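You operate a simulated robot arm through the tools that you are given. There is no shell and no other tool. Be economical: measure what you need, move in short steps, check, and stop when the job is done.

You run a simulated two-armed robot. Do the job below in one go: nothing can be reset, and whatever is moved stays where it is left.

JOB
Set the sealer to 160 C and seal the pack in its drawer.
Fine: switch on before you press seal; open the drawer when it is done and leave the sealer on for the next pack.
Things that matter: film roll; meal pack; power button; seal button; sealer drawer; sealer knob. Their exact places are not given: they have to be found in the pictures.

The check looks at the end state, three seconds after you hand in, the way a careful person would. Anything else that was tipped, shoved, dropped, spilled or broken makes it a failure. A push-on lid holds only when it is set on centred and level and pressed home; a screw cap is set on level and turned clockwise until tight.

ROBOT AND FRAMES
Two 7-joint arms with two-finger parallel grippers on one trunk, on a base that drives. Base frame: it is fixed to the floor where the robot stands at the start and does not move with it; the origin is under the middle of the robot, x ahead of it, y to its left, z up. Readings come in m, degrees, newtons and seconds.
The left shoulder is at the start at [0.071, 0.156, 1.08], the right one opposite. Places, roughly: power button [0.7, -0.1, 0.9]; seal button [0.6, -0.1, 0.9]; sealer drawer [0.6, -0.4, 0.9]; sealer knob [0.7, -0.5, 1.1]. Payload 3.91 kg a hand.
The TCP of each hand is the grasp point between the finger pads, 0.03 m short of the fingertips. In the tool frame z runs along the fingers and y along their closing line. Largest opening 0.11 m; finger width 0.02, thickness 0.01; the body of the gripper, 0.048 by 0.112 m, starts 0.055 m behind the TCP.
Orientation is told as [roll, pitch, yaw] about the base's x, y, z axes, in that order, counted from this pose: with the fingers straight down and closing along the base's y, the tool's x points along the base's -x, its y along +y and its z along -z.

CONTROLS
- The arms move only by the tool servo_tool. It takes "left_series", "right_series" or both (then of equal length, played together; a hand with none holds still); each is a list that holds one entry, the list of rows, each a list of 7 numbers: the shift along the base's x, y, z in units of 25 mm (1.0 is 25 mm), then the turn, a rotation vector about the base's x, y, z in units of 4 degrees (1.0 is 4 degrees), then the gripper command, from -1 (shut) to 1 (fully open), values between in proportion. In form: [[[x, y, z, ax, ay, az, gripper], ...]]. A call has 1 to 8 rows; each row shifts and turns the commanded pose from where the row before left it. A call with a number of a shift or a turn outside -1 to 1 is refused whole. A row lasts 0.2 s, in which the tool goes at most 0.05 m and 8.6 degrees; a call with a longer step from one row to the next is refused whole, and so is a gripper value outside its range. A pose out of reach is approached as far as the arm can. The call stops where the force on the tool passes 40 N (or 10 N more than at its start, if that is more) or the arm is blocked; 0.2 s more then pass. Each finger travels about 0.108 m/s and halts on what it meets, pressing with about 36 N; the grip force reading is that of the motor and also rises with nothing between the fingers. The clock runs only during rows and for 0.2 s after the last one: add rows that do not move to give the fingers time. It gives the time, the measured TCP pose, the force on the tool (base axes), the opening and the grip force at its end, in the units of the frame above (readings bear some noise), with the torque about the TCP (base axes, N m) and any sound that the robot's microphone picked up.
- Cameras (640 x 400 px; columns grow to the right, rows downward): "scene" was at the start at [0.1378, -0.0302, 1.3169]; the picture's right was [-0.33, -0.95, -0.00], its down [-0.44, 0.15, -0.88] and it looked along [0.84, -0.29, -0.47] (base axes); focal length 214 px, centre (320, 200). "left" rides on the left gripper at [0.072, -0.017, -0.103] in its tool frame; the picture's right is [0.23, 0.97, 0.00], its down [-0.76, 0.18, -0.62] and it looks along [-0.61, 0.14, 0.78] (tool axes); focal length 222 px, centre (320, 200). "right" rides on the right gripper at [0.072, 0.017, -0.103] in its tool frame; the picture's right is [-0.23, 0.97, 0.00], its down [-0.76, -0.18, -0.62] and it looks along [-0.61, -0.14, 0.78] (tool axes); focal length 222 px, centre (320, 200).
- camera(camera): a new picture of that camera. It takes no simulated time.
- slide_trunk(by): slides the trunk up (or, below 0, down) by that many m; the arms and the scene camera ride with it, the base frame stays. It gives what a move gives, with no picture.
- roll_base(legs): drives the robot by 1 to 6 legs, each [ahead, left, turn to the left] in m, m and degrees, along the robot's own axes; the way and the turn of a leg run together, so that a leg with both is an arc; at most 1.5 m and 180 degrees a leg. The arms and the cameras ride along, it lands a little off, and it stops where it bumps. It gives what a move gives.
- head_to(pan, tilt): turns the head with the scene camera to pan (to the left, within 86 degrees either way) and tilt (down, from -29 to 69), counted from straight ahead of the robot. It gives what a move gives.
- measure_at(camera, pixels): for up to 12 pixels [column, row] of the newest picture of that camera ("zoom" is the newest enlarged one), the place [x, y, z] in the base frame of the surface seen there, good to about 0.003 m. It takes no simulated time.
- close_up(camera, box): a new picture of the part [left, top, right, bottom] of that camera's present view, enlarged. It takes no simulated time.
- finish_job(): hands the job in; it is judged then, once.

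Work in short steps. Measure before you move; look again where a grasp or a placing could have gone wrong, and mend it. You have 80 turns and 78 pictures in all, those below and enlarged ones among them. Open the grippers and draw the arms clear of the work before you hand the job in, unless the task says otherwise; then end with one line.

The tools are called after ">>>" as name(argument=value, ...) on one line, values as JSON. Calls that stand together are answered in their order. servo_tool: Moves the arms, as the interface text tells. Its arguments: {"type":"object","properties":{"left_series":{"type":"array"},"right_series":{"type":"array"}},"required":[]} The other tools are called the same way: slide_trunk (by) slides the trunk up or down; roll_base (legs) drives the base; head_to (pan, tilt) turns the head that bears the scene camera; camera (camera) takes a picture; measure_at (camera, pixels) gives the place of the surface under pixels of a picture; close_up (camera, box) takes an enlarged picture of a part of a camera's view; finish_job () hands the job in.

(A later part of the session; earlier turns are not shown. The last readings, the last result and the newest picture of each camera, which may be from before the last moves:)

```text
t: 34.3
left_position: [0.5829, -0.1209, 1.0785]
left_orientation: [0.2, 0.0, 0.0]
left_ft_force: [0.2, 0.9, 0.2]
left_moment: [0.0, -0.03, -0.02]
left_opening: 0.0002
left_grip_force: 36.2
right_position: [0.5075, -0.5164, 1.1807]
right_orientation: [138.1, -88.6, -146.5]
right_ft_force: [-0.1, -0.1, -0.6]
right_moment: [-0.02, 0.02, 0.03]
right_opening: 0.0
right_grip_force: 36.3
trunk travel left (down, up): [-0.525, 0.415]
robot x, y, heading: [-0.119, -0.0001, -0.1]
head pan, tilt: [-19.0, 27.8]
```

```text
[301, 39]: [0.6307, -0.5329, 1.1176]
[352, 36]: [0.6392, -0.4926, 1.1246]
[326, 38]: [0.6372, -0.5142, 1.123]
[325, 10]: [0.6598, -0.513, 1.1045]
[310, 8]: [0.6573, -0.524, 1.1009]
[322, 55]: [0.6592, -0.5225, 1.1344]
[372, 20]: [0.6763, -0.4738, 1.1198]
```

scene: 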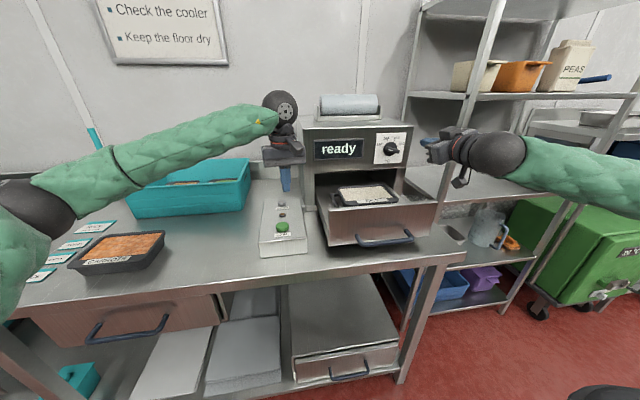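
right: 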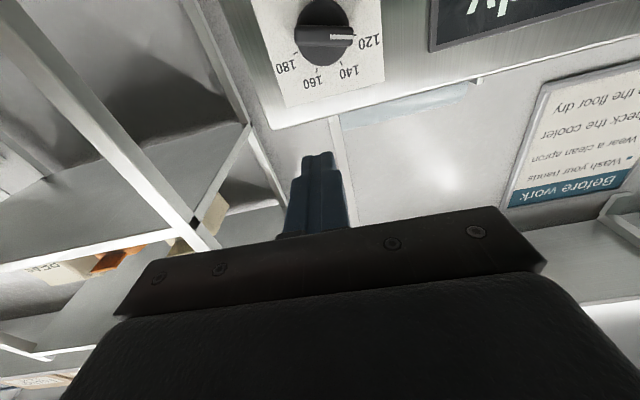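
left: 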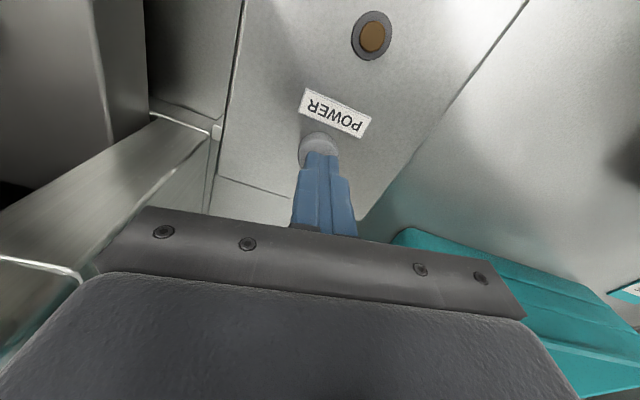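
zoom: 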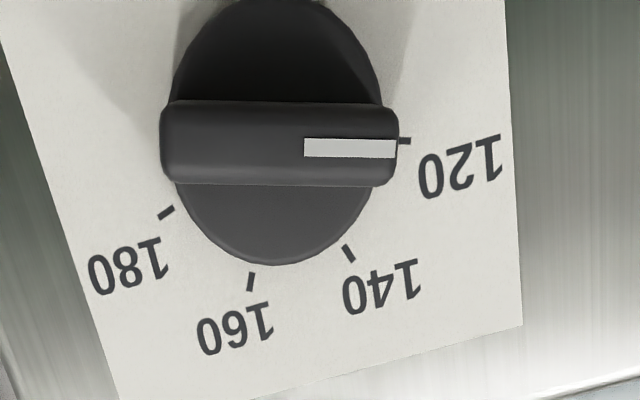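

The camera pod under the hand would come close to the open drawer, so I close the drawer first with the same forward-pointing hand. I back the base 0.1 m to get room.

>>> roll_base(legs=[[-0.1, 0, 0]])

>>> servo_tool(right_series=[[[-0.6, 1, 0, 0, 0, 0, -1], [-0.6, 1, 0, 0, 0, 0, -1], [-0.6, 1, 0, 0, 0, 0, -1], [-0.6, 1, 0, 0, 0, 0, -1], [0, 1, 0, 0, 0, 0, -1], [0, 1, 0, 0, 0, 0, -1], [0, 0.8, 0, 0, 0, 0, -1], [0, 0, 0, 0, 0, 0, -1]]])

>>> camera(camera="scene")

```text
t: 35.5
left_position: [0.4815, -0.1212, 1.0788]
left_orientation: [0.1, 0.0, 0.0]
left_ft_force: [-0.4, 1.2, -0.2]
left_moment: [0.0, -0.02, -0.04]
left_opening: 0.0
left_grip_force: 36.1
right_position: [0.4054, -0.5184, 1.1806]
right_orientation: [139.4, -88.6, -147.8]
right_ft_force: [-0.5, -0.1, -0.6]
right_moment: [0.01, -0.02, 0.04]
right_opening: 0.0
right_grip_force: 35.9
trunk travel left (down, up): [-0.525, 0.415]
robot x, y, heading: [-0.2231, -0.0016, 0.3]
head pan, tilt: [-19.0, 27.8]
```

```text
t: 37.3
left_position: [0.4811, -0.1226, 1.0792]
left_orientation: [0.1, 0.2, -0.1]
left_ft_force: [0.0, 0.2, -0.1]
left_moment: [-0.02, 0.01, 0.0]
left_opening: 0.0
left_grip_force: 35.7
right_position: [0.4014, -0.3718, 1.1979]
right_orientation: [137.7, -88.7, -146.1]
right_ft_force: [0.9, -0.6, -0.2]
right_moment: [-0.02, 0.01, 0.02]
right_opening: 0.0001
right_grip_force: 36.0
right hand out of reach, approached as far as the arm can: row 3, 4, 5, 6, 7
trunk travel left (down, up): [-0.525, 0.415]
robot x, y, heading: [-0.2215, 0.0005, -0.2]
head pan, tilt: [-19.0, 27.8]
```

```text
46 pictures are left
```

scene: 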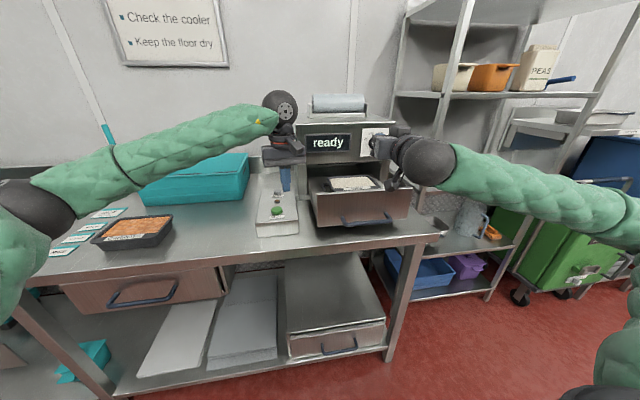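

Inner limit again; I back 0.12 m more so the hand is in front of the drawer panel, then lower it.

>>> roll_base(legs=[[-0.12, 0, 0]])

>>> servo_tool(right_series=[[[0.5, 0, -1, 0, 0, 0, -1], [0.5, 0, -1, 0, 0, 0, -1], [0.5, 0.2, -1, 0, 0, 0, -1], [0.4, 0.2, -1, 0, 0, 0, -1], [0.4, 0.2, -1, 0, 0, 0, -1], [0.3, 0.2, -1, 0, 0, 0, -1], [0, 0.1, -1, 0, 0, 0, -1], [0, 0, 0, 0, 0, 0, -1]]])

>>> camera(camera="scene")

```text
t: 38.5
left_position: [0.3601, -0.1233, 1.0788]
left_orientation: [0.2, 0.0, 0.0]
left_ft_force: [-0.1, 0.5, 0.2]
left_moment: [0.03, -0.04, 0.0]
left_opening: 0.0
left_grip_force: 35.4
right_position: [0.28, -0.3724, 1.1987]
right_orientation: [139.6, -88.7, -148.1]
right_ft_force: [0.4, -0.2, 0.4]
right_moment: [0.02, 0.02, -0.01]
right_opening: 0.0001
right_grip_force: 35.6
trunk travel left (down, up): [-0.525, 0.415]
robot x, y, heading: [-0.343, -0.0026, 0.1]
head pan, tilt: [-19.0, 27.8]
```

```text
t: 40.3
left_position: [0.3624, -0.1222, 1.0784]
left_orientation: [0.2, 0.1, 0.0]
left_ft_force: [0.3, -0.3, 0.1]
left_moment: [0.01, 0.01, -0.01]
left_opening: 0.0002
left_grip_force: 35.4
right_position: [0.2852, -0.3712, 1.19]
right_orientation: [137.7, -88.8, -146.1]
right_ft_force: [-0.3, 0.1, 0.1]
right_moment: [-0.01, -0.02, -0.02]
right_opening: 0.0
right_grip_force: 35.8
right hand out of reach, approached as far as the arm can: row 1, 2, 3, 4, 5, 6, 7
trunk travel left (down, up): [-0.525, 0.415]
robot x, y, heading: [-0.3379, -0.0001, 0.2]
head pan, tilt: [-19.0, 27.8]
```

```text
45 pictures are left
```

scene: 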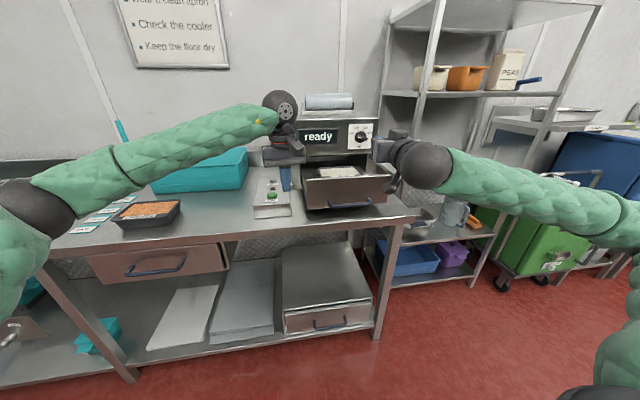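

Pointing fully level keeps hitting joint limits. I pitch the hand down 45°, which should free the wrist and also lift its camera pod clear of the work.

>>> servo_tool(right_series=[[[0, 0, 0, 0.17, 1, 0, -1], [0, 0, 0, 0.17, 1, 0, -1], [0, 0, 0, 0.17, 1, 0, -1], [0, 0, 0, 0.17, 1, 0, -1], [0, 0, 0, 0.17, 1, 0, -1], [0, 0, 0, 0.17, 1, 0, -1], [0, 0, 0, 0.17, 1, 0, -1], [0, 0, 0, 0.17, 1, 0, -1]]])

>>> servo_tool(right_series=[[[0, 0, 0, 0.17, 1, 0, -1], [0, 0, 0, 0.17, 1, 0, -1], [0, 0, 0, 0.17, 1, 0, -1], [0, 0, 0, 0.17, 1, 0, -1], [0, 0, -1, 0, 0, 0, -1], [0, 0, -1, 0, 0, 0, -1], [0, 0, -1, 0, 0, 0, -1], [0, 0, -1, 0, 0, 0, -1]]])

```text
t: 42.1
left_position: [0.3615, -0.1222, 1.0787]
left_orientation: [-0.1, 0.1, 0.0]
left_ft_force: [-0.3, 0.0, 0.0]
left_moment: [-0.01, 0.0, 0.0]
left_opening: 0.0
left_grip_force: 36.2
right_position: [0.2859, -0.3711, 1.1894]
right_orientation: [2.6, -58.5, -11.2]
right_ft_force: [0.6, 0.1, 0.1]
right_moment: [0.0, 0.01, 0.0]
right_opening: 0.0
right_grip_force: 36.3
trunk travel left (down, up): [-0.525, 0.415]
robot x, y, heading: [-0.3423, 0.0007, -0.0]
head pan, tilt: [-19.0, 27.8]
```

```text
t: 43.9
left_position: [0.3624, -0.1216, 1.0787]
left_orientation: [0.1, 0.1, -0.2]
left_ft_force: [-0.1, -0.2, 0.3]
left_moment: [0.01, 0.01, 0.03]
left_opening: 0.0002
left_grip_force: 35.9
right_position: [0.2855, -0.3726, 1.0893]
right_orientation: [2.1, -42.2, -10.9]
right_ft_force: [-0.3, -0.2, -0.9]
right_moment: [0.0, 0.01, 0.02]
right_opening: 0.0001
right_grip_force: 35.7
trunk travel left (down, up): [-0.525, 0.415]
robot x, y, heading: [-0.3437, -0.0023, -0.2]
head pan, tilt: [-19.0, 27.8]
```

Good, this posture is free. I lower the tip to panel height and drive the base 0.08 m ahead, then look.

>>> servo_tool(right_series=[[[0, 0, -1, 0, 0, 0, -1], [0, 0, -1, 0, 0, 0, -1], [0, 0, -1, 0, 0, 0, -1], [0, 0, -0.4, 0, 0, 0, -1], [0, 0, 0, 0, 0, 0, -1]]])

>>> roll_base(legs=[[0.08, 0, 0]])

>>> camera(camera="right")

>>> camera(camera="scene")

```text
t: 45.1
left_position: [0.3625, -0.1219, 1.0789]
left_orientation: [0.1, 0.1, 0.1]
left_ft_force: [0.5, 0.0, -0.1]
left_moment: [0.01, 0.03, -0.01]
left_opening: 0.0001
left_grip_force: 35.6
right_position: [0.2848, -0.3715, 1.006]
right_orientation: [2.1, -42.2, -10.8]
right_ft_force: [0.2, 0.2, -0.5]
right_moment: [-0.03, 0.01, 0.02]
right_opening: 0.0001
right_grip_force: 35.6
trunk travel left (down, up): [-0.525, 0.415]
robot x, y, heading: [-0.3416, 0.0016, -0.2]
head pan, tilt: [-19.0, 27.8]
```

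```text
t: 46.2
left_position: [0.4451, -0.1214, 1.0772]
left_orientation: [0.2, 0.1, 0.0]
left_ft_force: [1.0, 0.1, -0.7]
left_moment: [-0.02, 0.01, -0.01]
left_opening: 0.0
left_grip_force: 35.5
right_position: [0.3689, -0.3709, 1.0043]
right_orientation: [2.1, -42.1, -10.8]
right_ft_force: [0.3, -0.3, -0.1]
right_moment: [-0.01, 0.0, 0.03]
right_opening: 0.0
right_grip_force: 35.8
trunk travel left (down, up): [-0.525, 0.415]
robot x, y, heading: [-0.2599, -0.0014, 0.1]
head pan, tilt: [-19.0, 27.8]
```

```text
44 pictures are left
```

right: 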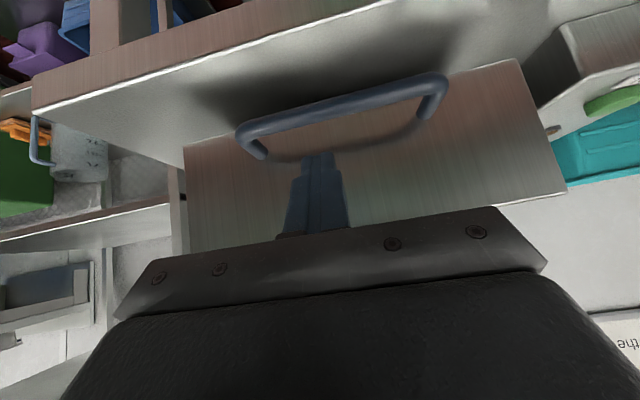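

```text
43 pictures are left
```

scene: 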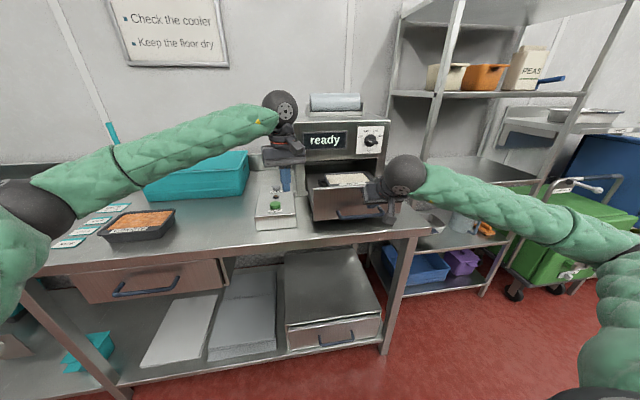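

The tip is at the panel's middle above the handle. I push the drawer in along its own direction at gentle speed.

>>> servo_tool(right_series=[[[0.7, -0.12, 0, 0, 0, 0, -1], [0.7, -0.12, 0, 0, 0, 0, -1], [0.6, -0.11, 0, 0, 0, 0, -1], [0.6, -0.11, 0, 0, 0, 0, -1], [0.6, -0.11, 0, 0, 0, 0, -1], [0.6, -0.11, 0, 0, 0, 0, -1], [0.6, -0.11, 0, 0, 0, 0, -1], [0.6, -0.11, 0, 0, 0, 0, -1]]])

>>> camera(camera="scene")

```text
t: 48.0
left_position: [0.4432, -0.1221, 1.0786]
left_orientation: [0.1, 0.1, 0.0]
left_ft_force: [-0.2, -0.5, -0.6]
left_moment: [0.02, -0.02, 0.0]
left_opening: 0.0
left_grip_force: 35.9
right_position: [0.4919, -0.3947, 1.004]
right_orientation: [2.2, -42.2, -10.8]
right_ft_force: [0.1, 0.0, 0.3]
right_moment: [-0.02, 0.0, 0.02]
right_opening: 0.0001
right_grip_force: 35.8
trunk travel left (down, up): [-0.525, 0.415]
robot x, y, heading: [-0.2571, -0.0002, -0.0]
head pan, tilt: [-19.0, 27.8]
```

```text
42 pictures are left
```

scene: 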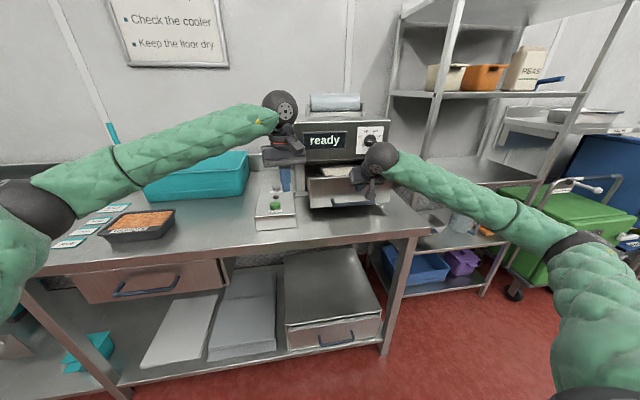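

The drawer slides in smoothly. I keep pushing until it stops.

>>> servo_tool(right_series=[[[0.6, -0.11, 0, 0, 0, 0, -1], [0.6, -0.11, 0, 0, 0, 0, -1], [0.6, -0.11, 0, 0, 0, 0, -1], [0.6, -0.11, 0, 0, 0, 0, -1], [0.6, -0.11, 0, 0, 0, 0, -1], [0.6, -0.11, 0, 0, 0, 0, -1], [0.6, -0.11, 0, 0, 0, 0, -1], [0.6, -0.11, 0, 0, 0, 0, -1]]])

>>> close_up(camera="scene", box=[240, 80, 440, 230])

```text
t: 49.8
left_position: [0.444, -0.1223, 1.0787]
left_orientation: [0.1, 0.1, -0.1]
left_ft_force: [-1.0, -0.3, -0.3]
left_moment: [0.03, -0.01, -0.01]
left_opening: 0.0002
left_grip_force: 35.9
right_position: [0.6125, -0.417, 1.0032]
right_orientation: [2.1, -42.3, -10.8]
right_ft_force: [-0.8, 0.7, 0.7]
right_moment: [-0.02, 0.0, 0.03]
right_opening: 0.0
right_grip_force: 36.2
trunk travel left (down, up): [-0.525, 0.415]
robot x, y, heading: [-0.2577, -0.0022, -0.2]
head pan, tilt: [-19.0, 27.8]
```

```text
2.67 times, centred on (340, 155) of scene
```

zoom: 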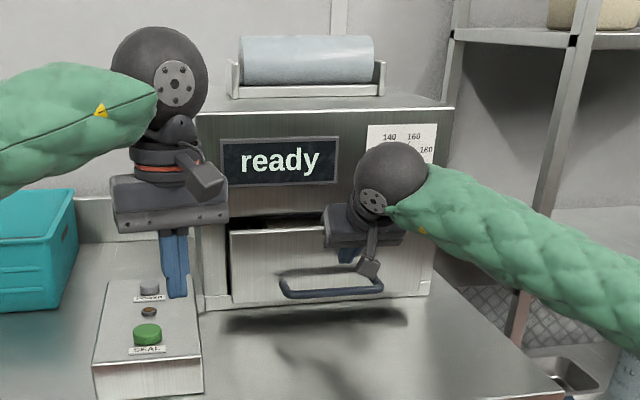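

Almost shut. I push on until resistance.

>>> servo_tool(right_series=[[[0.5, -0.09, 0, 0, 0, 0, -1], [0.5, -0.09, 0, 0, 0, 0, -1], [0.4, -0.07, 0, 0, 0, 0, -1], [0.3, -0.05, 0, 0, 0, 0, -1], [0.3, -0.05, 0, 0, 0, 0, -1], [0.3, -0.05, 0, 0, 0, 0, -1]]])

>>> close_up(camera="scene", box=[240, 80, 440, 230])

```text
t: 50.6
left_position: [0.4439, -0.1233, 1.0778]
left_orientation: [0.1, 0.1, 0.0]
left_ft_force: [-0.2, 0.5, -0.8]
left_moment: [-0.03, -0.02, 0.0]
left_opening: 0.0
left_grip_force: 36.1
right_position: [0.6442, -0.4213, 1.0045]
right_orientation: [1.9, -42.0, -10.8]
right_ft_force: [-18.5, 1.5, 4.6]
right_moment: [-0.08, 0.18, -0.05]
right_opening: 0.0
right_grip_force: 35.5
trunk travel left (down, up): [-0.525, 0.415]
robot x, y, heading: [-0.262, -0.0014, -0.3]
head pan, tilt: [-19.0, 27.8]
stopped in row 4 (right hand): the force on the tool passed its limit at 44 N (the readings are from after the stop); the commanded pose is now the measured one
```

```text
2.67 times, centred on (340, 155) of scene
```

zoom: 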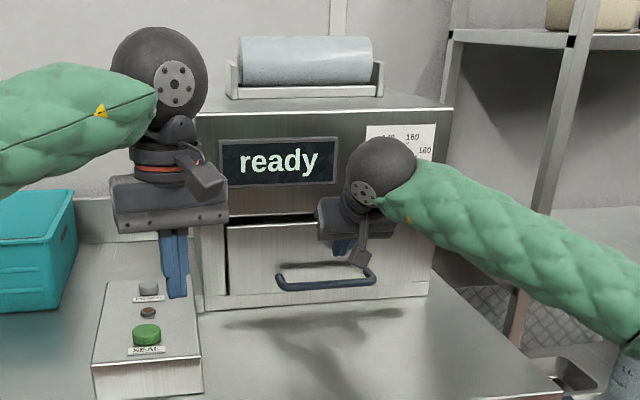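

The drawer is home (44 N, panel flush). I retreat the right hand, then raise it to the knob while pitching up 20°.

>>> servo_tool(right_series=[[[-0.93, 0.16, 0, 0, 0, 0, -1], [-0.93, 0.16, 0, 0, 0, 0, -1], [-0.93, 0.16, 0, -0.17, -1, 0, -1], [0, -0.6, 1, -0.17, -1, 0, -1], [0, -1, 1, -0.17, -1, 0, -1], [0, -1, 1, -0.17, -1, 0, -1], [0, -1, 1, -0.17, -1, 0, -1], [0, -1, 1, -0.17, -1, 0, -1]]])

>>> close_up(camera="scene", box=[240, 80, 440, 230])

>>> camera(camera="right")

```text
t: 52.4
left_position: [0.4432, -0.1219, 1.0792]
left_orientation: [0.0, 0.1, 0.1]
left_ft_force: [0.1, -0.5, -0.7]
left_moment: [0.0, 0.0, 0.06]
left_opening: 0.0
left_grip_force: 36.0
right_position: [0.5763, -0.5254, 1.1281]
right_orientation: [3.1, -66.4, -11.5]
right_ft_force: [-0.2, -0.1, 1.0]
right_moment: [-0.02, 0.03, -0.01]
right_opening: 0.0002
right_grip_force: 36.0
trunk travel left (down, up): [-0.525, 0.415]
robot x, y, heading: [-0.2625, -0.0048, -0.1]
head pan, tilt: [-19.0, 27.8]
```

```text
2.67 times, centred on (340, 155) of scene
```

zoom: 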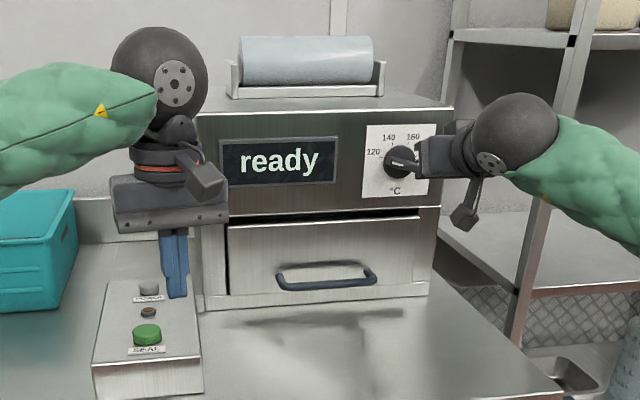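

```text
38 pictures are left
```

right: 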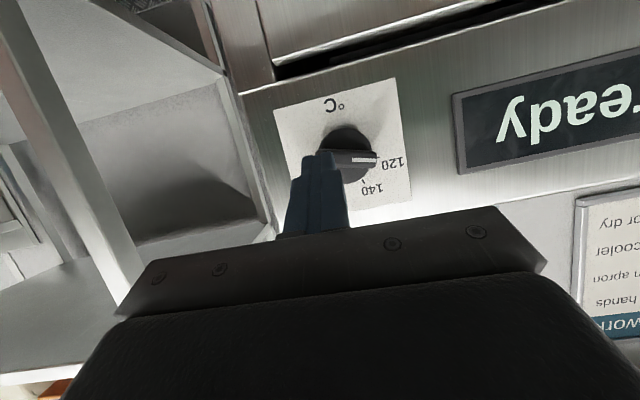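

The drawer is closed flush. Here the arm has room, so I retry: level the hand and roll it to straddle the lever for a proper grip, backed off a bit.

>>> servo_tool(right_series=[[[-0.8, 0.14, 0, -0.17, -1, 0, -0.1], [0, 0, 0, -0.17, -1, 0, -0.1], [0, 0, 0, -0.17, -1, 0, -0.1], [0, 0, 0, -0.17, -1, 0, -0.1], [0, 0, 0, -0.17, -1, 0, -0.1], [0, 0, 0, -0.17, -1, 0, -0.1], [0, 0, 0, 0, 0, 0, -0.1]]])

>>> servo_tool(right_series=[[[0, 0, 0, -1, 0.17, 0, -0.1], [0, 0, 0, -1, 0.17, 0, -0.1], [0, 0, 0, -1, 0.17, 0, -0.1], [0, 0, 0, -1, 0.17, 0, -0.1], [0, 0, 0, -1, 0.17, 0, -0.1], [0, 0, 0, -1, 0.17, 0, -0.1], [0, 0, 0, -1, 0.17, 0, -0.1], [0, 0, 0, -1, 0.17, 0, -0.1]]])

```text
t: 54.0
left_position: [0.4434, -0.125, 1.0783]
left_orientation: [0.1, 0.1, -0.1]
left_ft_force: [-1.1, -0.4, 0.4]
left_moment: [0.02, -0.02, 0.0]
left_opening: 0.0002
left_grip_force: 36.0
right_position: [0.5544, -0.5238, 1.1287]
right_orientation: [132.2, -88.9, -140.8]
right_ft_force: [0.2, -0.3, 0.2]
right_moment: [-0.01, 0.01, -0.02]
right_opening: 0.0496
right_grip_force: 0.0
trunk travel left (down, up): [-0.525, 0.415]
robot x, y, heading: [-0.2619, -0.0015, -0.0]
head pan, tilt: [-19.0, 27.8]
```

```text
t: 55.8
left_position: [0.4443, -0.1225, 1.0789]
left_orientation: [0.1, 0.1, 0.0]
left_ft_force: [0.2, -0.5, -0.3]
left_moment: [-0.04, -0.02, -0.03]
left_opening: 0.0001
left_grip_force: 36.5
right_position: [0.5559, -0.5225, 1.1286]
right_orientation: [-89.7, -58.2, 81.7]
right_ft_force: [1.2, -0.2, -0.1]
right_moment: [0.0, 0.0, 0.01]
right_opening: 0.0496
right_grip_force: 0.1
trunk travel left (down, up): [-0.525, 0.415]
robot x, y, heading: [-0.2613, 0.0016, -0.0]
head pan, tilt: [-19.0, 27.8]
```

No reach warnings this time. I continue the roll to about -76°.

>>> servo_tool(right_series=[[[0, 0, 0, -1, 0.17, 0, -0.1], [0, 0, 0, -1, 0.17, 0, -0.1], [0, 0, 0, -1, 0.17, 0, -0.1], [0, 0, 0, -1, 0.17, 0, -0.1], [0, 0, 0, -1, 0.17, 0, -0.1], [0, 0, 0, -1, 0.17, 0, -0.1], [0, 0, 0, -1, 0.17, 0, -0.1], [0, 0, 0, -1, 0.17, 0, -0.1]]])

>>> servo_tool(right_series=[[[0, 0.23, -0.1, -1, 0.17, -0.1, -0.1], [0, 0.23, -0.1, -1, 0.17, -0.1, -0.1], [0, 0.23, -0.1, -0.9, 0.17, -0.1, -0.1], [0, 0.23, -0.05, 0, 0, 0, -0.1], [0, 0, 0, 0, 0, 0, -0.1]]])

>>> camera(camera="right")

```text
t: 57.6
left_position: [0.444, -0.1224, 1.0773]
left_orientation: [0.1, 0.1, 0.0]
left_ft_force: [-0.6, -0.6, 0.3]
left_moment: [-0.02, 0.0, -0.02]
left_opening: 0.0002
left_grip_force: 36.2
right_position: [0.5478, -0.5437, 1.1186]
right_orientation: [-88.8, -42.6, 80.8]
right_ft_force: [-1.6, 0.4, -0.5]
right_moment: [0.02, 0.02, 0.01]
right_opening: 0.0493
right_grip_force: 0.0
right hand out of reach, approached as far as the arm can: row 4, 5, 6, 7, 8
trunk travel left (down, up): [-0.525, 0.415]
robot x, y, heading: [-0.2614, -0.0004, 0.0]
head pan, tilt: [-19.0, 27.8]
```

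```text
t: 58.8
left_position: [0.4441, -0.1223, 1.0786]
left_orientation: [0.1, 0.0, 0.0]
left_ft_force: [1.2, 0.0, -0.3]
left_moment: [-0.04, -0.02, -0.03]
left_opening: 0.0003
left_grip_force: 36.2
right_position: [0.546, -0.5383, 1.1186]
right_orientation: [-88.5, -42.9, 80.7]
right_ft_force: [-0.2, -0.4, 1.0]
right_moment: [-0.02, -0.02, 0.02]
right_opening: 0.0495
right_grip_force: 0.2
right hand out of reach, approached as far as the arm can: row 1, 2, 3
trunk travel left (down, up): [-0.525, 0.415]
robot x, y, heading: [-0.259, -0.0049, 0.2]
head pan, tilt: [-19.0, 27.8]
```

```text
37 pictures are left
```

right: 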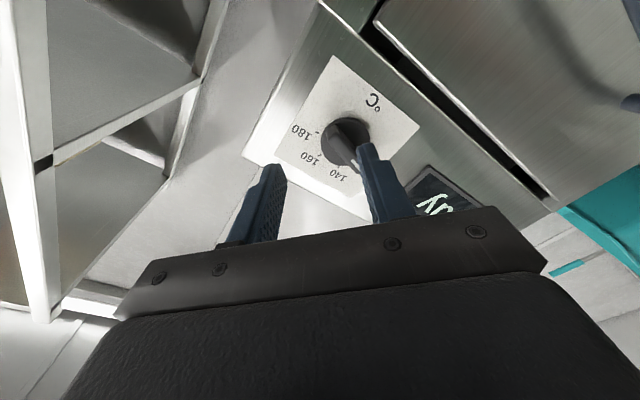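

Roll stops at ≈-47°; that is enough: closing jaws (30-odd degrees off) will turn the lever clockwise into line. I ease the roll by 4° and centre on the knob axis.

>>> servo_tool(right_series=[[[0, 0, 0, 1, -0.17, 0, -0.1], [0.1, 0.4, 0, 0, 0, 0, -0.1], [0.1, 0.4, 0, 0, 0, 0, -0.1], [0.1, 0.4, 0.05, 0, 0, 0, -0.1], [0.1, 0.36, 0, 0, 0, 0, -0.1], [0, 0, 0, 0, 0, 0, -0.1]]])

>>> camera(camera="right")

```text
t: 60.2
left_position: [0.4439, -0.1221, 1.0784]
left_orientation: [0.1, 0.1, 0.0]
left_ft_force: [0.0, -0.2, -0.3]
left_moment: [0.0, -0.03, -0.01]
left_opening: 0.0
left_grip_force: 36.0
right_position: [0.5498, -0.5279, 1.118]
right_orientation: [-88.8, -46.8, 80.7]
right_ft_force: [0.1, -0.5, 0.1]
right_moment: [0.04, 0.0, -0.01]
right_opening: 0.0493
right_grip_force: 0.2
right hand out of reach, approached as far as the arm can: row 3, 4, 5
trunk travel left (down, up): [-0.525, 0.415]
robot x, y, heading: [-0.2604, 0.0024, 0.2]
head pan, tilt: [-19.0, 27.8]
```

```text
36 pictures are left
```

right: 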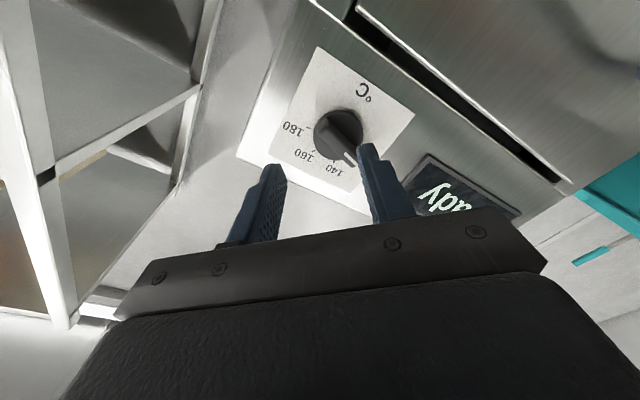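

The limit is on moving left relative to the body; I shift the base 0.12 m left so the knob lies further to the right arm's side.

>>> roll_base(legs=[[0, 0.12, 0]])

>>> servo_tool(right_series=[[[0, -0.9, 0, 0, 0, 0, -0.1], [0, -0.9, 0, 0, 0, 0, -0.1], [0, -0.9, 0, 0, 0, 0, -0.1], [0, -0.9, 0, 0, 0, 0, -0.1], [0, 0, 0, -1, 0.17, 0, -0.1], [0, 0, 0, -1, 0.17, 0, -0.1], [0, 0, 0, -1, 0.17, 0, -0.1], [0, 0, 0, -1, 0.17, 0, -0.1]]])

```text
t: 61.5
left_position: [0.4441, -0.0011, 1.0783]
left_orientation: [0.0, 0.1, 0.0]
left_ft_force: [-0.2, 0.8, -0.3]
left_moment: [-0.02, 0.01, -0.02]
left_opening: 0.0
left_grip_force: 36.3
right_position: [0.5499, -0.4064, 1.1196]
right_orientation: [-88.8, -46.7, 80.6]
right_ft_force: [-0.7, 0.0, 0.1]
right_moment: [-0.02, 0.04, -0.05]
right_opening: 0.0494
right_grip_force: 0.0
trunk travel left (down, up): [-0.525, 0.415]
robot x, y, heading: [-0.2594, 0.1182, 0.0]
head pan, tilt: [-19.0, 27.8]
```

```text
t: 63.2
left_position: [0.4451, -0.0027, 1.0781]
left_orientation: [0.2, 0.1, 0.0]
left_ft_force: [-0.2, 0.1, -0.7]
left_moment: [0.03, -0.02, -0.01]
left_opening: 0.0001
left_grip_force: 35.6
right_position: [0.5494, -0.4987, 1.1192]
right_orientation: [-88.5, -30.7, 80.7]
right_ft_force: [-0.3, -0.7, -0.4]
right_moment: [-0.03, -0.01, -0.01]
right_opening: 0.0494
right_grip_force: 0.1
trunk travel left (down, up): [-0.525, 0.415]
robot x, y, heading: [-0.2639, 0.1187, -0.1]
head pan, tilt: [-19.0, 27.8]
```

That freed it: roll is -59° with no warning and it's on axis. I finish to about -77° and look.

>>> servo_tool(right_series=[[[0, 0, 0, -1, 0.17, -0.1, -0.1], [0, 0, 0, -1, 0.17, -0.1, -0.1], [0, 0, 0, -1, 0.17, -0.1, -0.1], [0, 0, 0, -1, 0.17, -0.1, -0.1], [0, 0, 0, -0.5, 0.1, 0, -0.1], [0, 0, 0, 0, 0, 0, -0.1]]])

>>> camera(camera="right")

```text
t: 64.7
left_position: [0.4446, -0.0023, 1.0774]
left_orientation: [0.1, 0.2, 0.1]
left_ft_force: [0.3, -0.6, 0.2]
left_moment: [0.01, -0.01, -0.02]
left_opening: 0.0003
left_grip_force: 36.0
right_position: [0.5491, -0.5017, 1.118]
right_orientation: [-87.9, -28.7, 80.4]
right_ft_force: [-0.2, 0.0, -0.1]
right_moment: [-0.02, -0.03, 0.03]
right_opening: 0.0496
right_grip_force: 0.0
right hand out of reach, approached as far as the arm can: row 1, 2, 3, 4, 5
trunk travel left (down, up): [-0.525, 0.415]
robot x, y, heading: [-0.2616, 0.1188, -0.2]
head pan, tilt: [-19.0, 27.8]
```

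```text
35 pictures are left
```

right: 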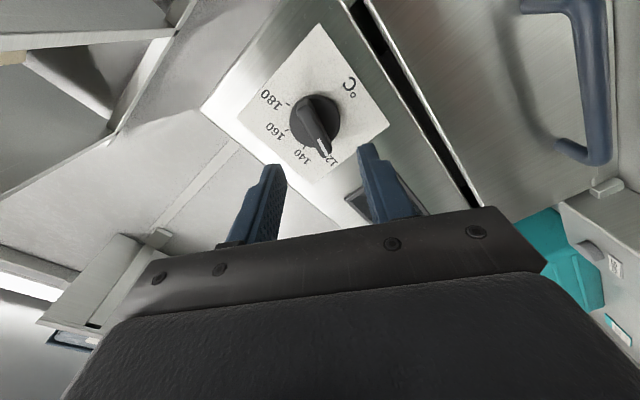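

Roll -61°, only ~17° off the lever: good enough. I advance along the axis until the fingers straddle the lever.

>>> servo_tool(right_series=[[[0.6, -0.06, 0, 0, 0, 0, -0.1], [0.6, -0.08, 0.05, 0, 0, 0, -0.1], [0.6, -0.08, 0, 0, 0, 0, -0.1], [0.6, -0.08, 0, 0, 0, 0, -0.1], [0, 0, 0, 0, 0, 0, -0.1]]])

>>> camera(camera="right")

>>> close_up(camera="scene", box=[320, 80, 480, 200])

```text
t: 65.8
left_position: [0.4439, -0.0021, 1.0777]
left_orientation: [0.1, 0.1, 0.0]
left_ft_force: [-0.3, 0.1, 0.8]
left_moment: [-0.01, -0.04, 0.0]
left_opening: 0.0
left_grip_force: 36.2
right_position: [0.5928, -0.5094, 1.1208]
right_orientation: [-88.0, -28.7, 80.6]
right_ft_force: [-0.1, -0.5, 0.3]
right_moment: [0.02, 0.03, -0.02]
right_opening: 0.0494
right_grip_force: 0.1
right hand out of reach, approached as far as the arm can: row 3
trunk travel left (down, up): [-0.525, 0.415]
robot x, y, heading: [-0.2587, 0.117, -0.0]
head pan, tilt: [-19.0, 27.8]
```

```text
34 pictures are left
```

right: 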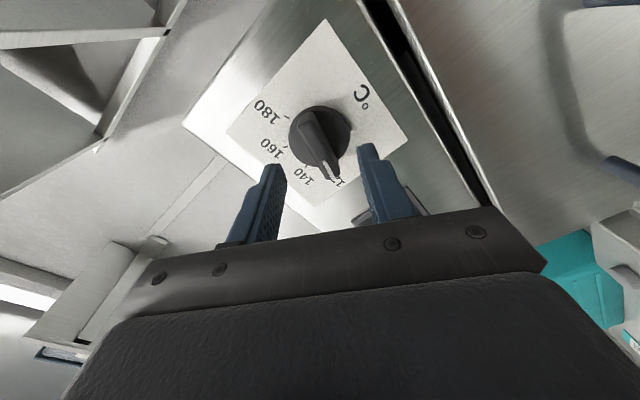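

```text
3.33 times, centred on (400, 140) of scene
```

zoom: 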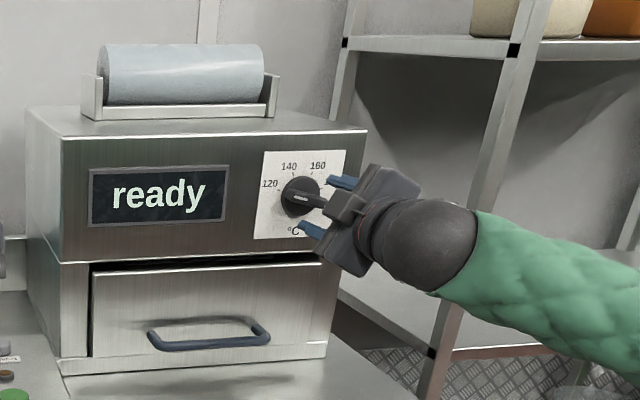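

Lever looks centred between the fingers. Forward reach is limited at this roll, so I ease roll 4° and advance the remaining ~29 mm.

>>> servo_tool(right_series=[[[0, 0, 0, 1, -0.17, 0, -0.1], [0, 0, 0, 0.5, -0.1, 0, -0.1], [0.4, -0.02, 0, 0, 0, 0, -0.1], [0.4, -0.02, 0, 0, 0, 0, -0.1], [0.36, -0.02, 0, 0, 0, 0, -0.1], [0, 0, 0, 0, 0, 0, -0.1]]])

```text
t: 67.2
left_position: [0.4439, -0.0019, 1.078]
left_orientation: [0.0, 0.0, 0.0]
left_ft_force: [0.7, 0.6, -0.7]
left_moment: [-0.04, -0.01, 0.02]
left_opening: 0.0
left_grip_force: 35.1
right_position: [0.621, -0.5104, 1.1203]
right_orientation: [-88.5, -34.7, 80.7]
right_ft_force: [-0.1, 0.6, -0.2]
right_moment: [0.01, 0.04, -0.01]
right_opening: 0.0495
right_grip_force: 0.0
trunk travel left (down, up): [-0.525, 0.415]
robot x, y, heading: [-0.2599, 0.12, 0.2]
head pan, tilt: [-19.0, 27.8]
```

At the grasp spot with no contact force. I close the jaws on the lever.

>>> servo_tool(right_series=[[[0, 0, 0, 0, 0, 0, -0.4], [0, 0, 0, 0, 0, 0, -0.6], [0, 0, 0, 0, 0, 0, -0.8], [0, 0, 0, 0, 0, 0, -1]]])

>>> camera(camera="right")

```text
t: 68.2
left_position: [0.4425, -0.0025, 1.0783]
left_orientation: [0.2, 0.1, -0.1]
left_ft_force: [-0.7, -0.3, -0.9]
left_moment: [-0.02, 0.02, 0.01]
left_opening: 0.0
left_grip_force: 35.8
right_position: [0.6209, -0.5128, 1.1216]
right_orientation: [-88.7, -34.8, 80.6]
right_ft_force: [7.9, -9.5, 13.7]
right_moment: [-0.14, -0.79, -0.72]
right_opening: 0.0141
right_grip_force: 44.8
trunk travel left (down, up): [-0.525, 0.415]
robot x, y, heading: [-0.262, 0.1188, 0.3]
head pan, tilt: [-19.0, 27.8]
```

```text
32 pictures are left
```

right: 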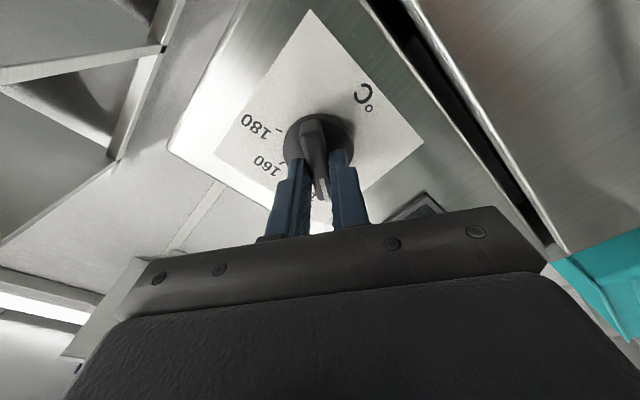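

Lever gripped (14 mm) and pulled into line at about -55°. I turn clockwise about the knob axis.

>>> servo_tool(right_series=[[[0, 0, 0, 0.98, -0.17, 0, -1], [0, 0, 0, 0.98, -0.17, 0, -1], [0, 0, 0, 0.98, -0.17, 0, -1], [0, 0, 0, 0.98, -0.17, 0, -1], [0, 0, 0, 0.98, -0.17, 0, -1], [0, 0, 0, 0.98, -0.17, 0, -1], [0, 0, 0, 0.98, -0.17, 0, -1], [0, 0, 0, 0.98, -0.17, 0, -1]]])

>>> close_up(camera="scene", box=[320, 80, 440, 170])

```text
t: 69.1
left_position: [0.4447, -0.0023, 1.078]
left_orientation: [0.0, 0.1, 0.0]
left_ft_force: [0.6, -0.4, -0.3]
left_moment: [-0.01, -0.02, -0.01]
left_opening: 0.0001
left_grip_force: 35.8
right_position: [0.6196, -0.5117, 1.1223]
right_orientation: [-88.9, -46.1, 80.8]
right_ft_force: [1.1, -0.1, 3.5]
right_moment: [-0.11, -0.49, -0.68]
right_opening: 0.0142
right_grip_force: 44.5
trunk travel left (down, up): [-0.525, 0.415]
robot x, y, heading: [-0.2574, 0.1214, -0.1]
head pan, tilt: [-19.0, 27.8]
stopped in row 4 (right hand): the force on the tool passed its limit at 41 N (the readings are from after the stop); the commanded pose is now the measured one
```

```text
4.44 times, centred on (380, 125) of scene
```

zoom: 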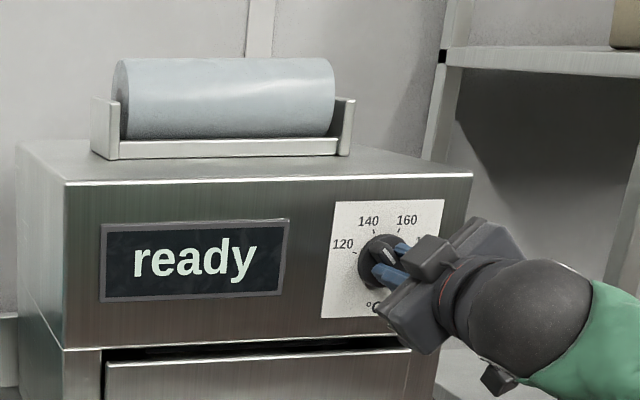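

Stopped on a small side load, now relaxed. I continue turning.

>>> servo_tool(right_series=[[[0, 0, 0, 0.8, -0.14, 0, -1], [0, 0, 0, 0.8, -0.14, 0, -1], [0, 0, 0, 0.8, -0.14, 0, -1], [0, 0, 0, 0.8, -0.14, 0, -1], [0, 0, 0, 0.8, -0.14, 0, -1], [0, 0, 0, 0.8, -0.14, 0, -1], [0, 0, 0, 0.8, -0.14, 0, -1], [0, 0, 0, 0.8, -0.14, 0, -1]]])

```text
t: 70.9
left_position: [0.444, -0.0022, 1.0779]
left_orientation: [0.1, 0.0, 0.0]
left_ft_force: [0.0, 0.4, -0.2]
left_moment: [0.02, 0.01, 0.0]
left_opening: 0.0001
left_grip_force: 36.6
right_position: [0.6211, -0.5126, 1.1224]
right_orientation: [-89.9, -72.0, 81.5]
right_ft_force: [4.5, -12.3, 11.6]
right_moment: [0.01, 0.28, -1.19]
right_opening: 0.0142
right_grip_force: 44.8
trunk travel left (down, up): [-0.525, 0.415]
robot x, y, heading: [-0.2617, 0.1208, -0.0]
head pan, tilt: [-19.0, 27.8]
```

Now at ≈-18°. I go on with slight relief toward the side load.

>>> servo_tool(right_series=[[[0, -0.04, 0.03, 0.8, -0.14, 0, -1], [0, 0, 0, 0.8, -0.14, 0, -1], [0, 0, 0, 0.8, -0.14, 0, -1], [0, 0, 0, 0.8, -0.14, 0, -1], [0, 0, 0, 0.8, -0.14, 0, -1], [0, 0, 0, 0.8, -0.14, 0, -1], [0, 0, 0, 0.8, -0.14, 0, -1], [0, 0, 0, 0.8, -0.14, 0, -1]]])

>>> close_up(camera="scene", box=[320, 80, 440, 170])

>>> close_up(camera="right", box=[220, 60, 420, 200])

```text
t: 72.7
left_position: [0.4436, -0.0039, 1.0792]
left_orientation: [0.1, 0.1, 0.1]
left_ft_force: [-0.1, 0.3, 0.5]
left_moment: [-0.01, 0.0, 0.01]
left_opening: 0.0
left_grip_force: 36.0
right_position: [0.6202, -0.5135, 1.123]
right_orientation: [95.1, -82.0, -103.4]
right_ft_force: [-3.8, -11.3, 2.1]
right_moment: [-0.03, 0.05, -0.94]
right_opening: 0.0143
right_grip_force: 45.1
trunk travel left (down, up): [-0.525, 0.415]
robot x, y, heading: [-0.257, 0.1191, -0.2]
head pan, tilt: [-19.0, 27.8]
```

```text
4.44 times, centred on (380, 125) of scene
```

zoom: 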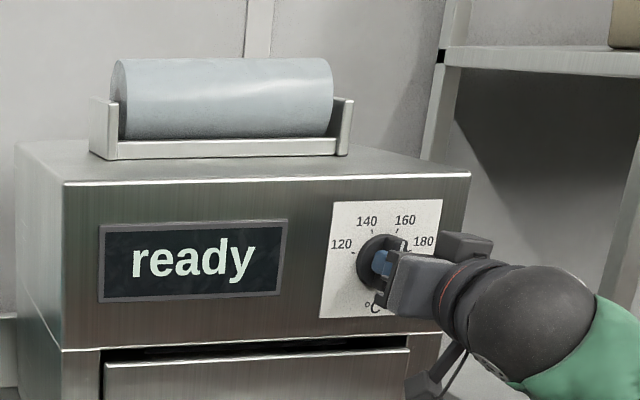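

```text
2.86 times, centred on (320, 130) of right
```

zoom: 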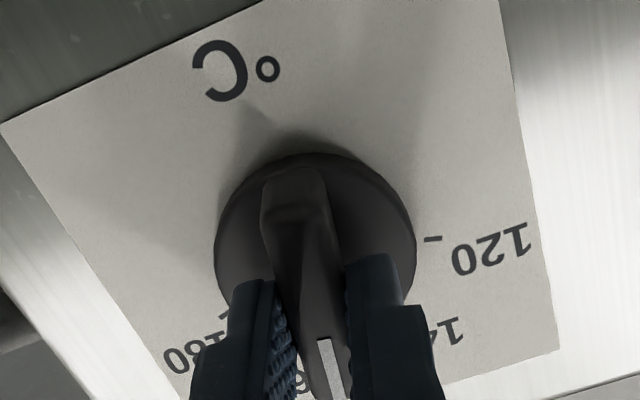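

At ≈ +8°; I turn another 18° and then look at the pointer.

>>> servo_tool(right_series=[[[0, -0.03, 0, 0.88, -0.15, 0, -1], [0, 0, 0, 0.88, -0.15, 0, -1], [0, 0, 0, 0.88, -0.15, 0, -1], [0, 0, 0, 0.88, -0.15, 0, -1], [0, 0, 0, 0.88, -0.15, 0, -1], [0, 0, 0, 0, 0, 0, -1]]])

>>> close_up(camera="right", box=[220, 60, 420, 200])

>>> close_up(camera="scene", box=[370, 110, 418, 146])

```text
t: 74.1
left_position: [0.4427, -0.0038, 1.0788]
left_orientation: [0.1, 0.1, 0.0]
left_ft_force: [-0.4, 0.1, 0.2]
left_moment: [-0.02, 0.03, 0.02]
left_opening: 0.0
left_grip_force: 35.9
right_position: [0.62, -0.5146, 1.1215]
right_orientation: [92.3, -64.0, -100.7]
right_ft_force: [-13.5, -6.3, -7.0]
right_moment: [0.09, 0.9, -0.58]
right_opening: 0.014
right_grip_force: 45.4
trunk travel left (down, up): [-0.525, 0.415]
robot x, y, heading: [-0.2633, 0.122, 0.2]
head pan, tilt: [-19.0, 27.8]
```

```text
2.86 times, centred on (320, 130) of right
```

zoom: 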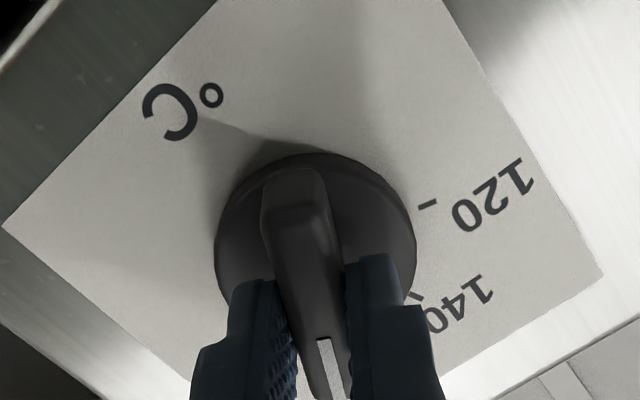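

```text
11.11 times, centred on (394, 128) of scene
```

zoom: 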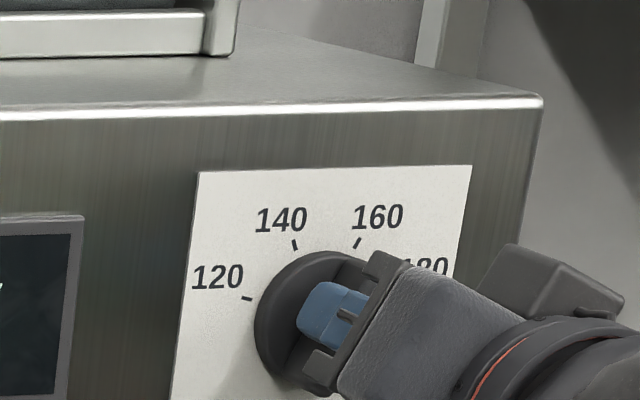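

Roll is now +26°. I open the fingers and draw straight back to read the dial.

>>> servo_tool(right_series=[[[0, 0, 0, 0, 0, 0, -0.4], [0, 0, 0, 0, 0, 0, -0.1], [-0.5, 0.09, 0, 0, 0, 0, -0.1], [-1, 0.17, 0, 0, 0, 0, -0.1], [-1, 0.17, 0, 0, 0, 0, -0.1], [0, 0, 0, 0, 0, 0, -0.1]]])

>>> close_up(camera="right", box=[240, 20, 400, 140])

>>> close_up(camera="scene", box=[330, 95, 430, 170])

```text
t: 75.5
left_position: [0.445, -0.002, 1.0782]
left_orientation: [0.1, 0.2, 0.0]
left_ft_force: [0.4, -0.6, 0.1]
left_moment: [0.03, 0.02, -0.02]
left_opening: 0.0002
left_grip_force: 36.6
right_position: [0.56, -0.5031, 1.121]
right_orientation: [92.3, -64.1, -100.7]
right_ft_force: [0.0, -0.5, -0.2]
right_moment: [0.02, -0.02, -0.01]
right_opening: 0.0495
right_grip_force: 0.0
trunk travel left (down, up): [-0.525, 0.415]
robot x, y, heading: [-0.262, 0.1213, -0.3]
head pan, tilt: [-19.0, 27.8]
```

```text
3.33 times, centred on (320, 80) of right
```

zoom: 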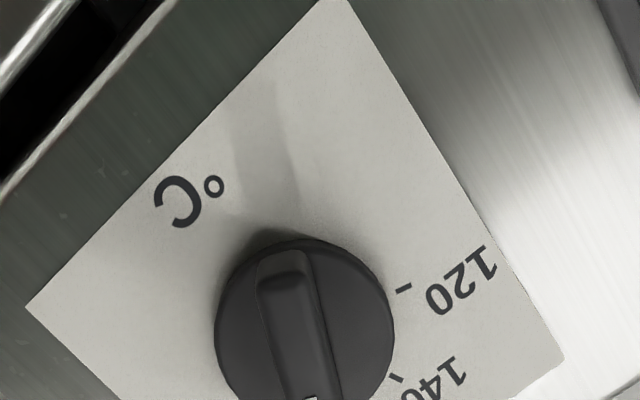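

```text
5.33 times, centred on (380, 132) of scene
```

zoom: 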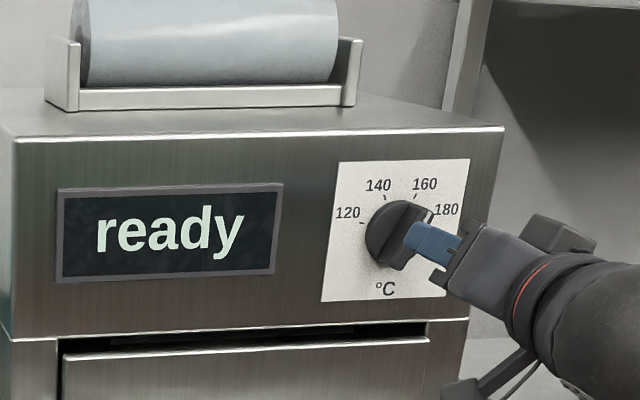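

The 160 tick is cropped; I take a lower crop of the right camera.

>>> close_up(camera="right", box=[250, 70, 380, 180])

>>> close_up(camera="scene", box=[388, 122, 424, 149])

```text
3.64 times, centred on (315, 125) of right
```

zoom: 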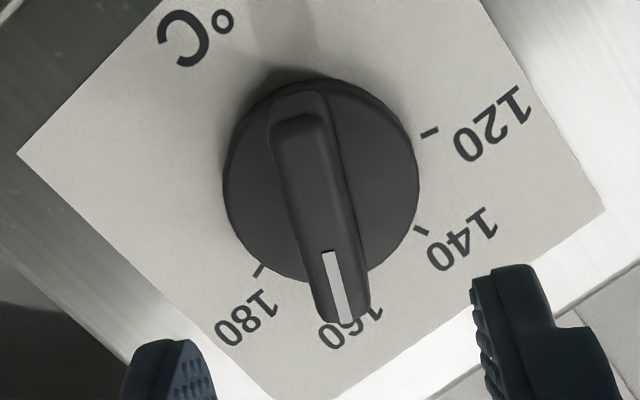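

```text
14.81 times, centred on (406, 136) of scene
```

zoom: 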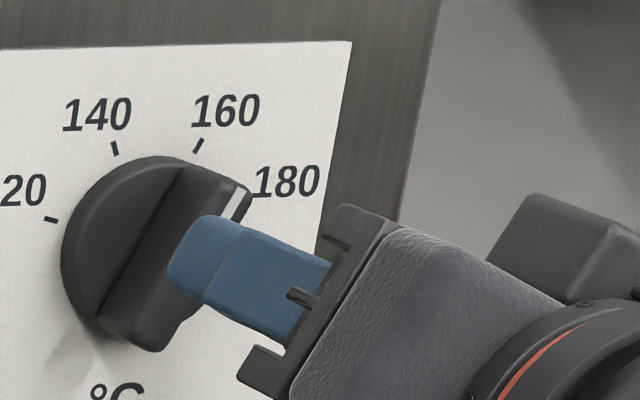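

The lever covers the 160 tick. I verify numerically with a fresh right picture.

>>> camera(camera="right")

>>> measure_at(camera="right", pixels=[[345, 106], [343, 133], [299, 144], [318, 142], [321, 155], [309, 104], [312, 115], [315, 128], [290, 115], [335, 120]])

```text
22 pictures are left
```

right: 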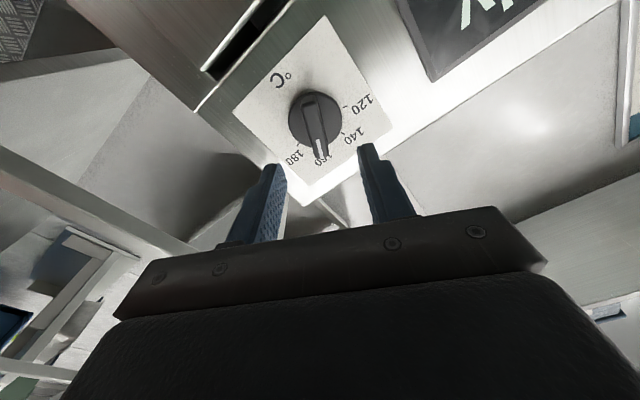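

```text
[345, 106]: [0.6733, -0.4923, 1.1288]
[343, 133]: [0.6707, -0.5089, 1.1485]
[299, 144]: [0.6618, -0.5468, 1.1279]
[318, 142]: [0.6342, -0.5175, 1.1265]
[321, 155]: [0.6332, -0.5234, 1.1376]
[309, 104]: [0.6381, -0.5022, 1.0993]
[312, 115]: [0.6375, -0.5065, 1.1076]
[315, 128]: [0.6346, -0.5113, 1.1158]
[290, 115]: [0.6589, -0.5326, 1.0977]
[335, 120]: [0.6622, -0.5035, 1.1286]
```

Measurements put the lever at 25–29° (160 tick ≈25°), jaw roll 26°: pointing at 160. Now the left hand goes over the green seal button (0.555,-0.097,0.954) while the right backs away.

>>> servo_tool(left_series=[[[0.9, -0.8, 0, 0, 0, 0, -1], [0.9, -0.8, 0, 0, 0, 0, -1], [0.9, -0.8, 0, 0, 0, 0, -1], [0.9, -0.8, 0, 0, 0, 0, -1], [0.84, -0.58, -1, 0, 0, 0, -1], [0, 0, -1, 0, 0, 0, -1], [0, 0, -1, 0, 0, 0, -1], [0, 0, 0, 0, 0, 0, -1]]], right_series=[[[-1, 0.17, 0, 0, 0, 0, -0.1], [-1, 0.17, 0, 0, 0, 0, -0.1], [-1, 0.17, 0, 0, 0, 0, -0.1], [0, 0, 0, -0.98, 0.17, 0, -0.1], [0, 0, 0, -0.98, 0.17, 0, -0.1], [0, 0, 0, -0.98, 0.17, 0, -0.1], [0, 0, 0, -0.98, 0.17, 0, -0.1], [0, 0, 0, -0.98, 0.17, 0, -0.1]]])

>>> camera(camera="left")

>>> camera(camera="scene")

```text
t: 77.3
left_position: [0.556, -0.0975, 1.0042]
left_orientation: [0.0, 0.1, 0.0]
left_ft_force: [0.2, -0.4, -0.6]
left_moment: [0.07, 0.01, 0.01]
left_opening: 0.0001
left_grip_force: 35.9
right_position: [0.4829, -0.4898, 1.1245]
right_orientation: [96.1, -84.1, -104.4]
right_ft_force: [0.4, -0.1, 0.0]
right_moment: [0.01, 0.01, 0.03]
right_opening: 0.0496
right_grip_force: 0.1
trunk travel left (down, up): [-0.525, 0.415]
robot x, y, heading: [-0.2597, 0.1186, 0.1]
head pan, tilt: [-19.0, 27.8]
```

```text
21 pictures are left
```

left: 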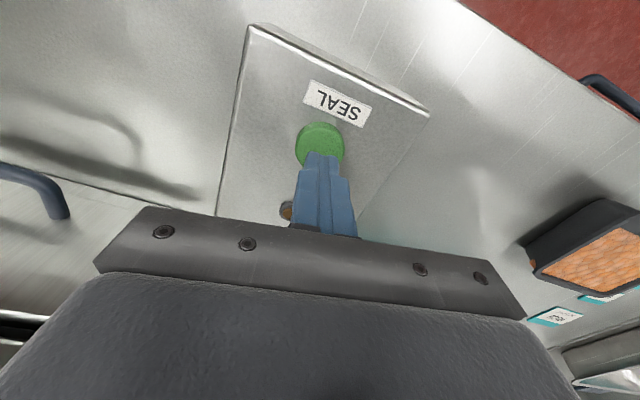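

```text
20 pictures are left
```

scene: 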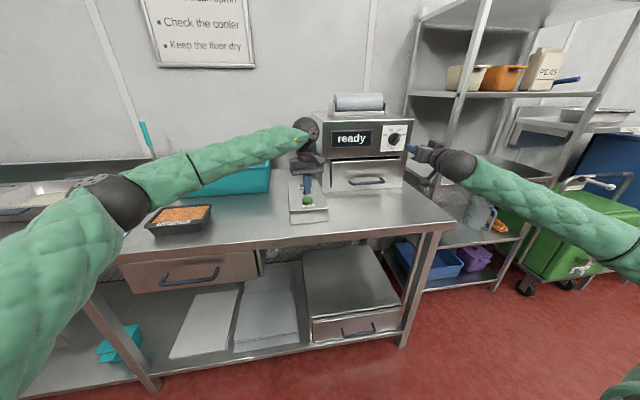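

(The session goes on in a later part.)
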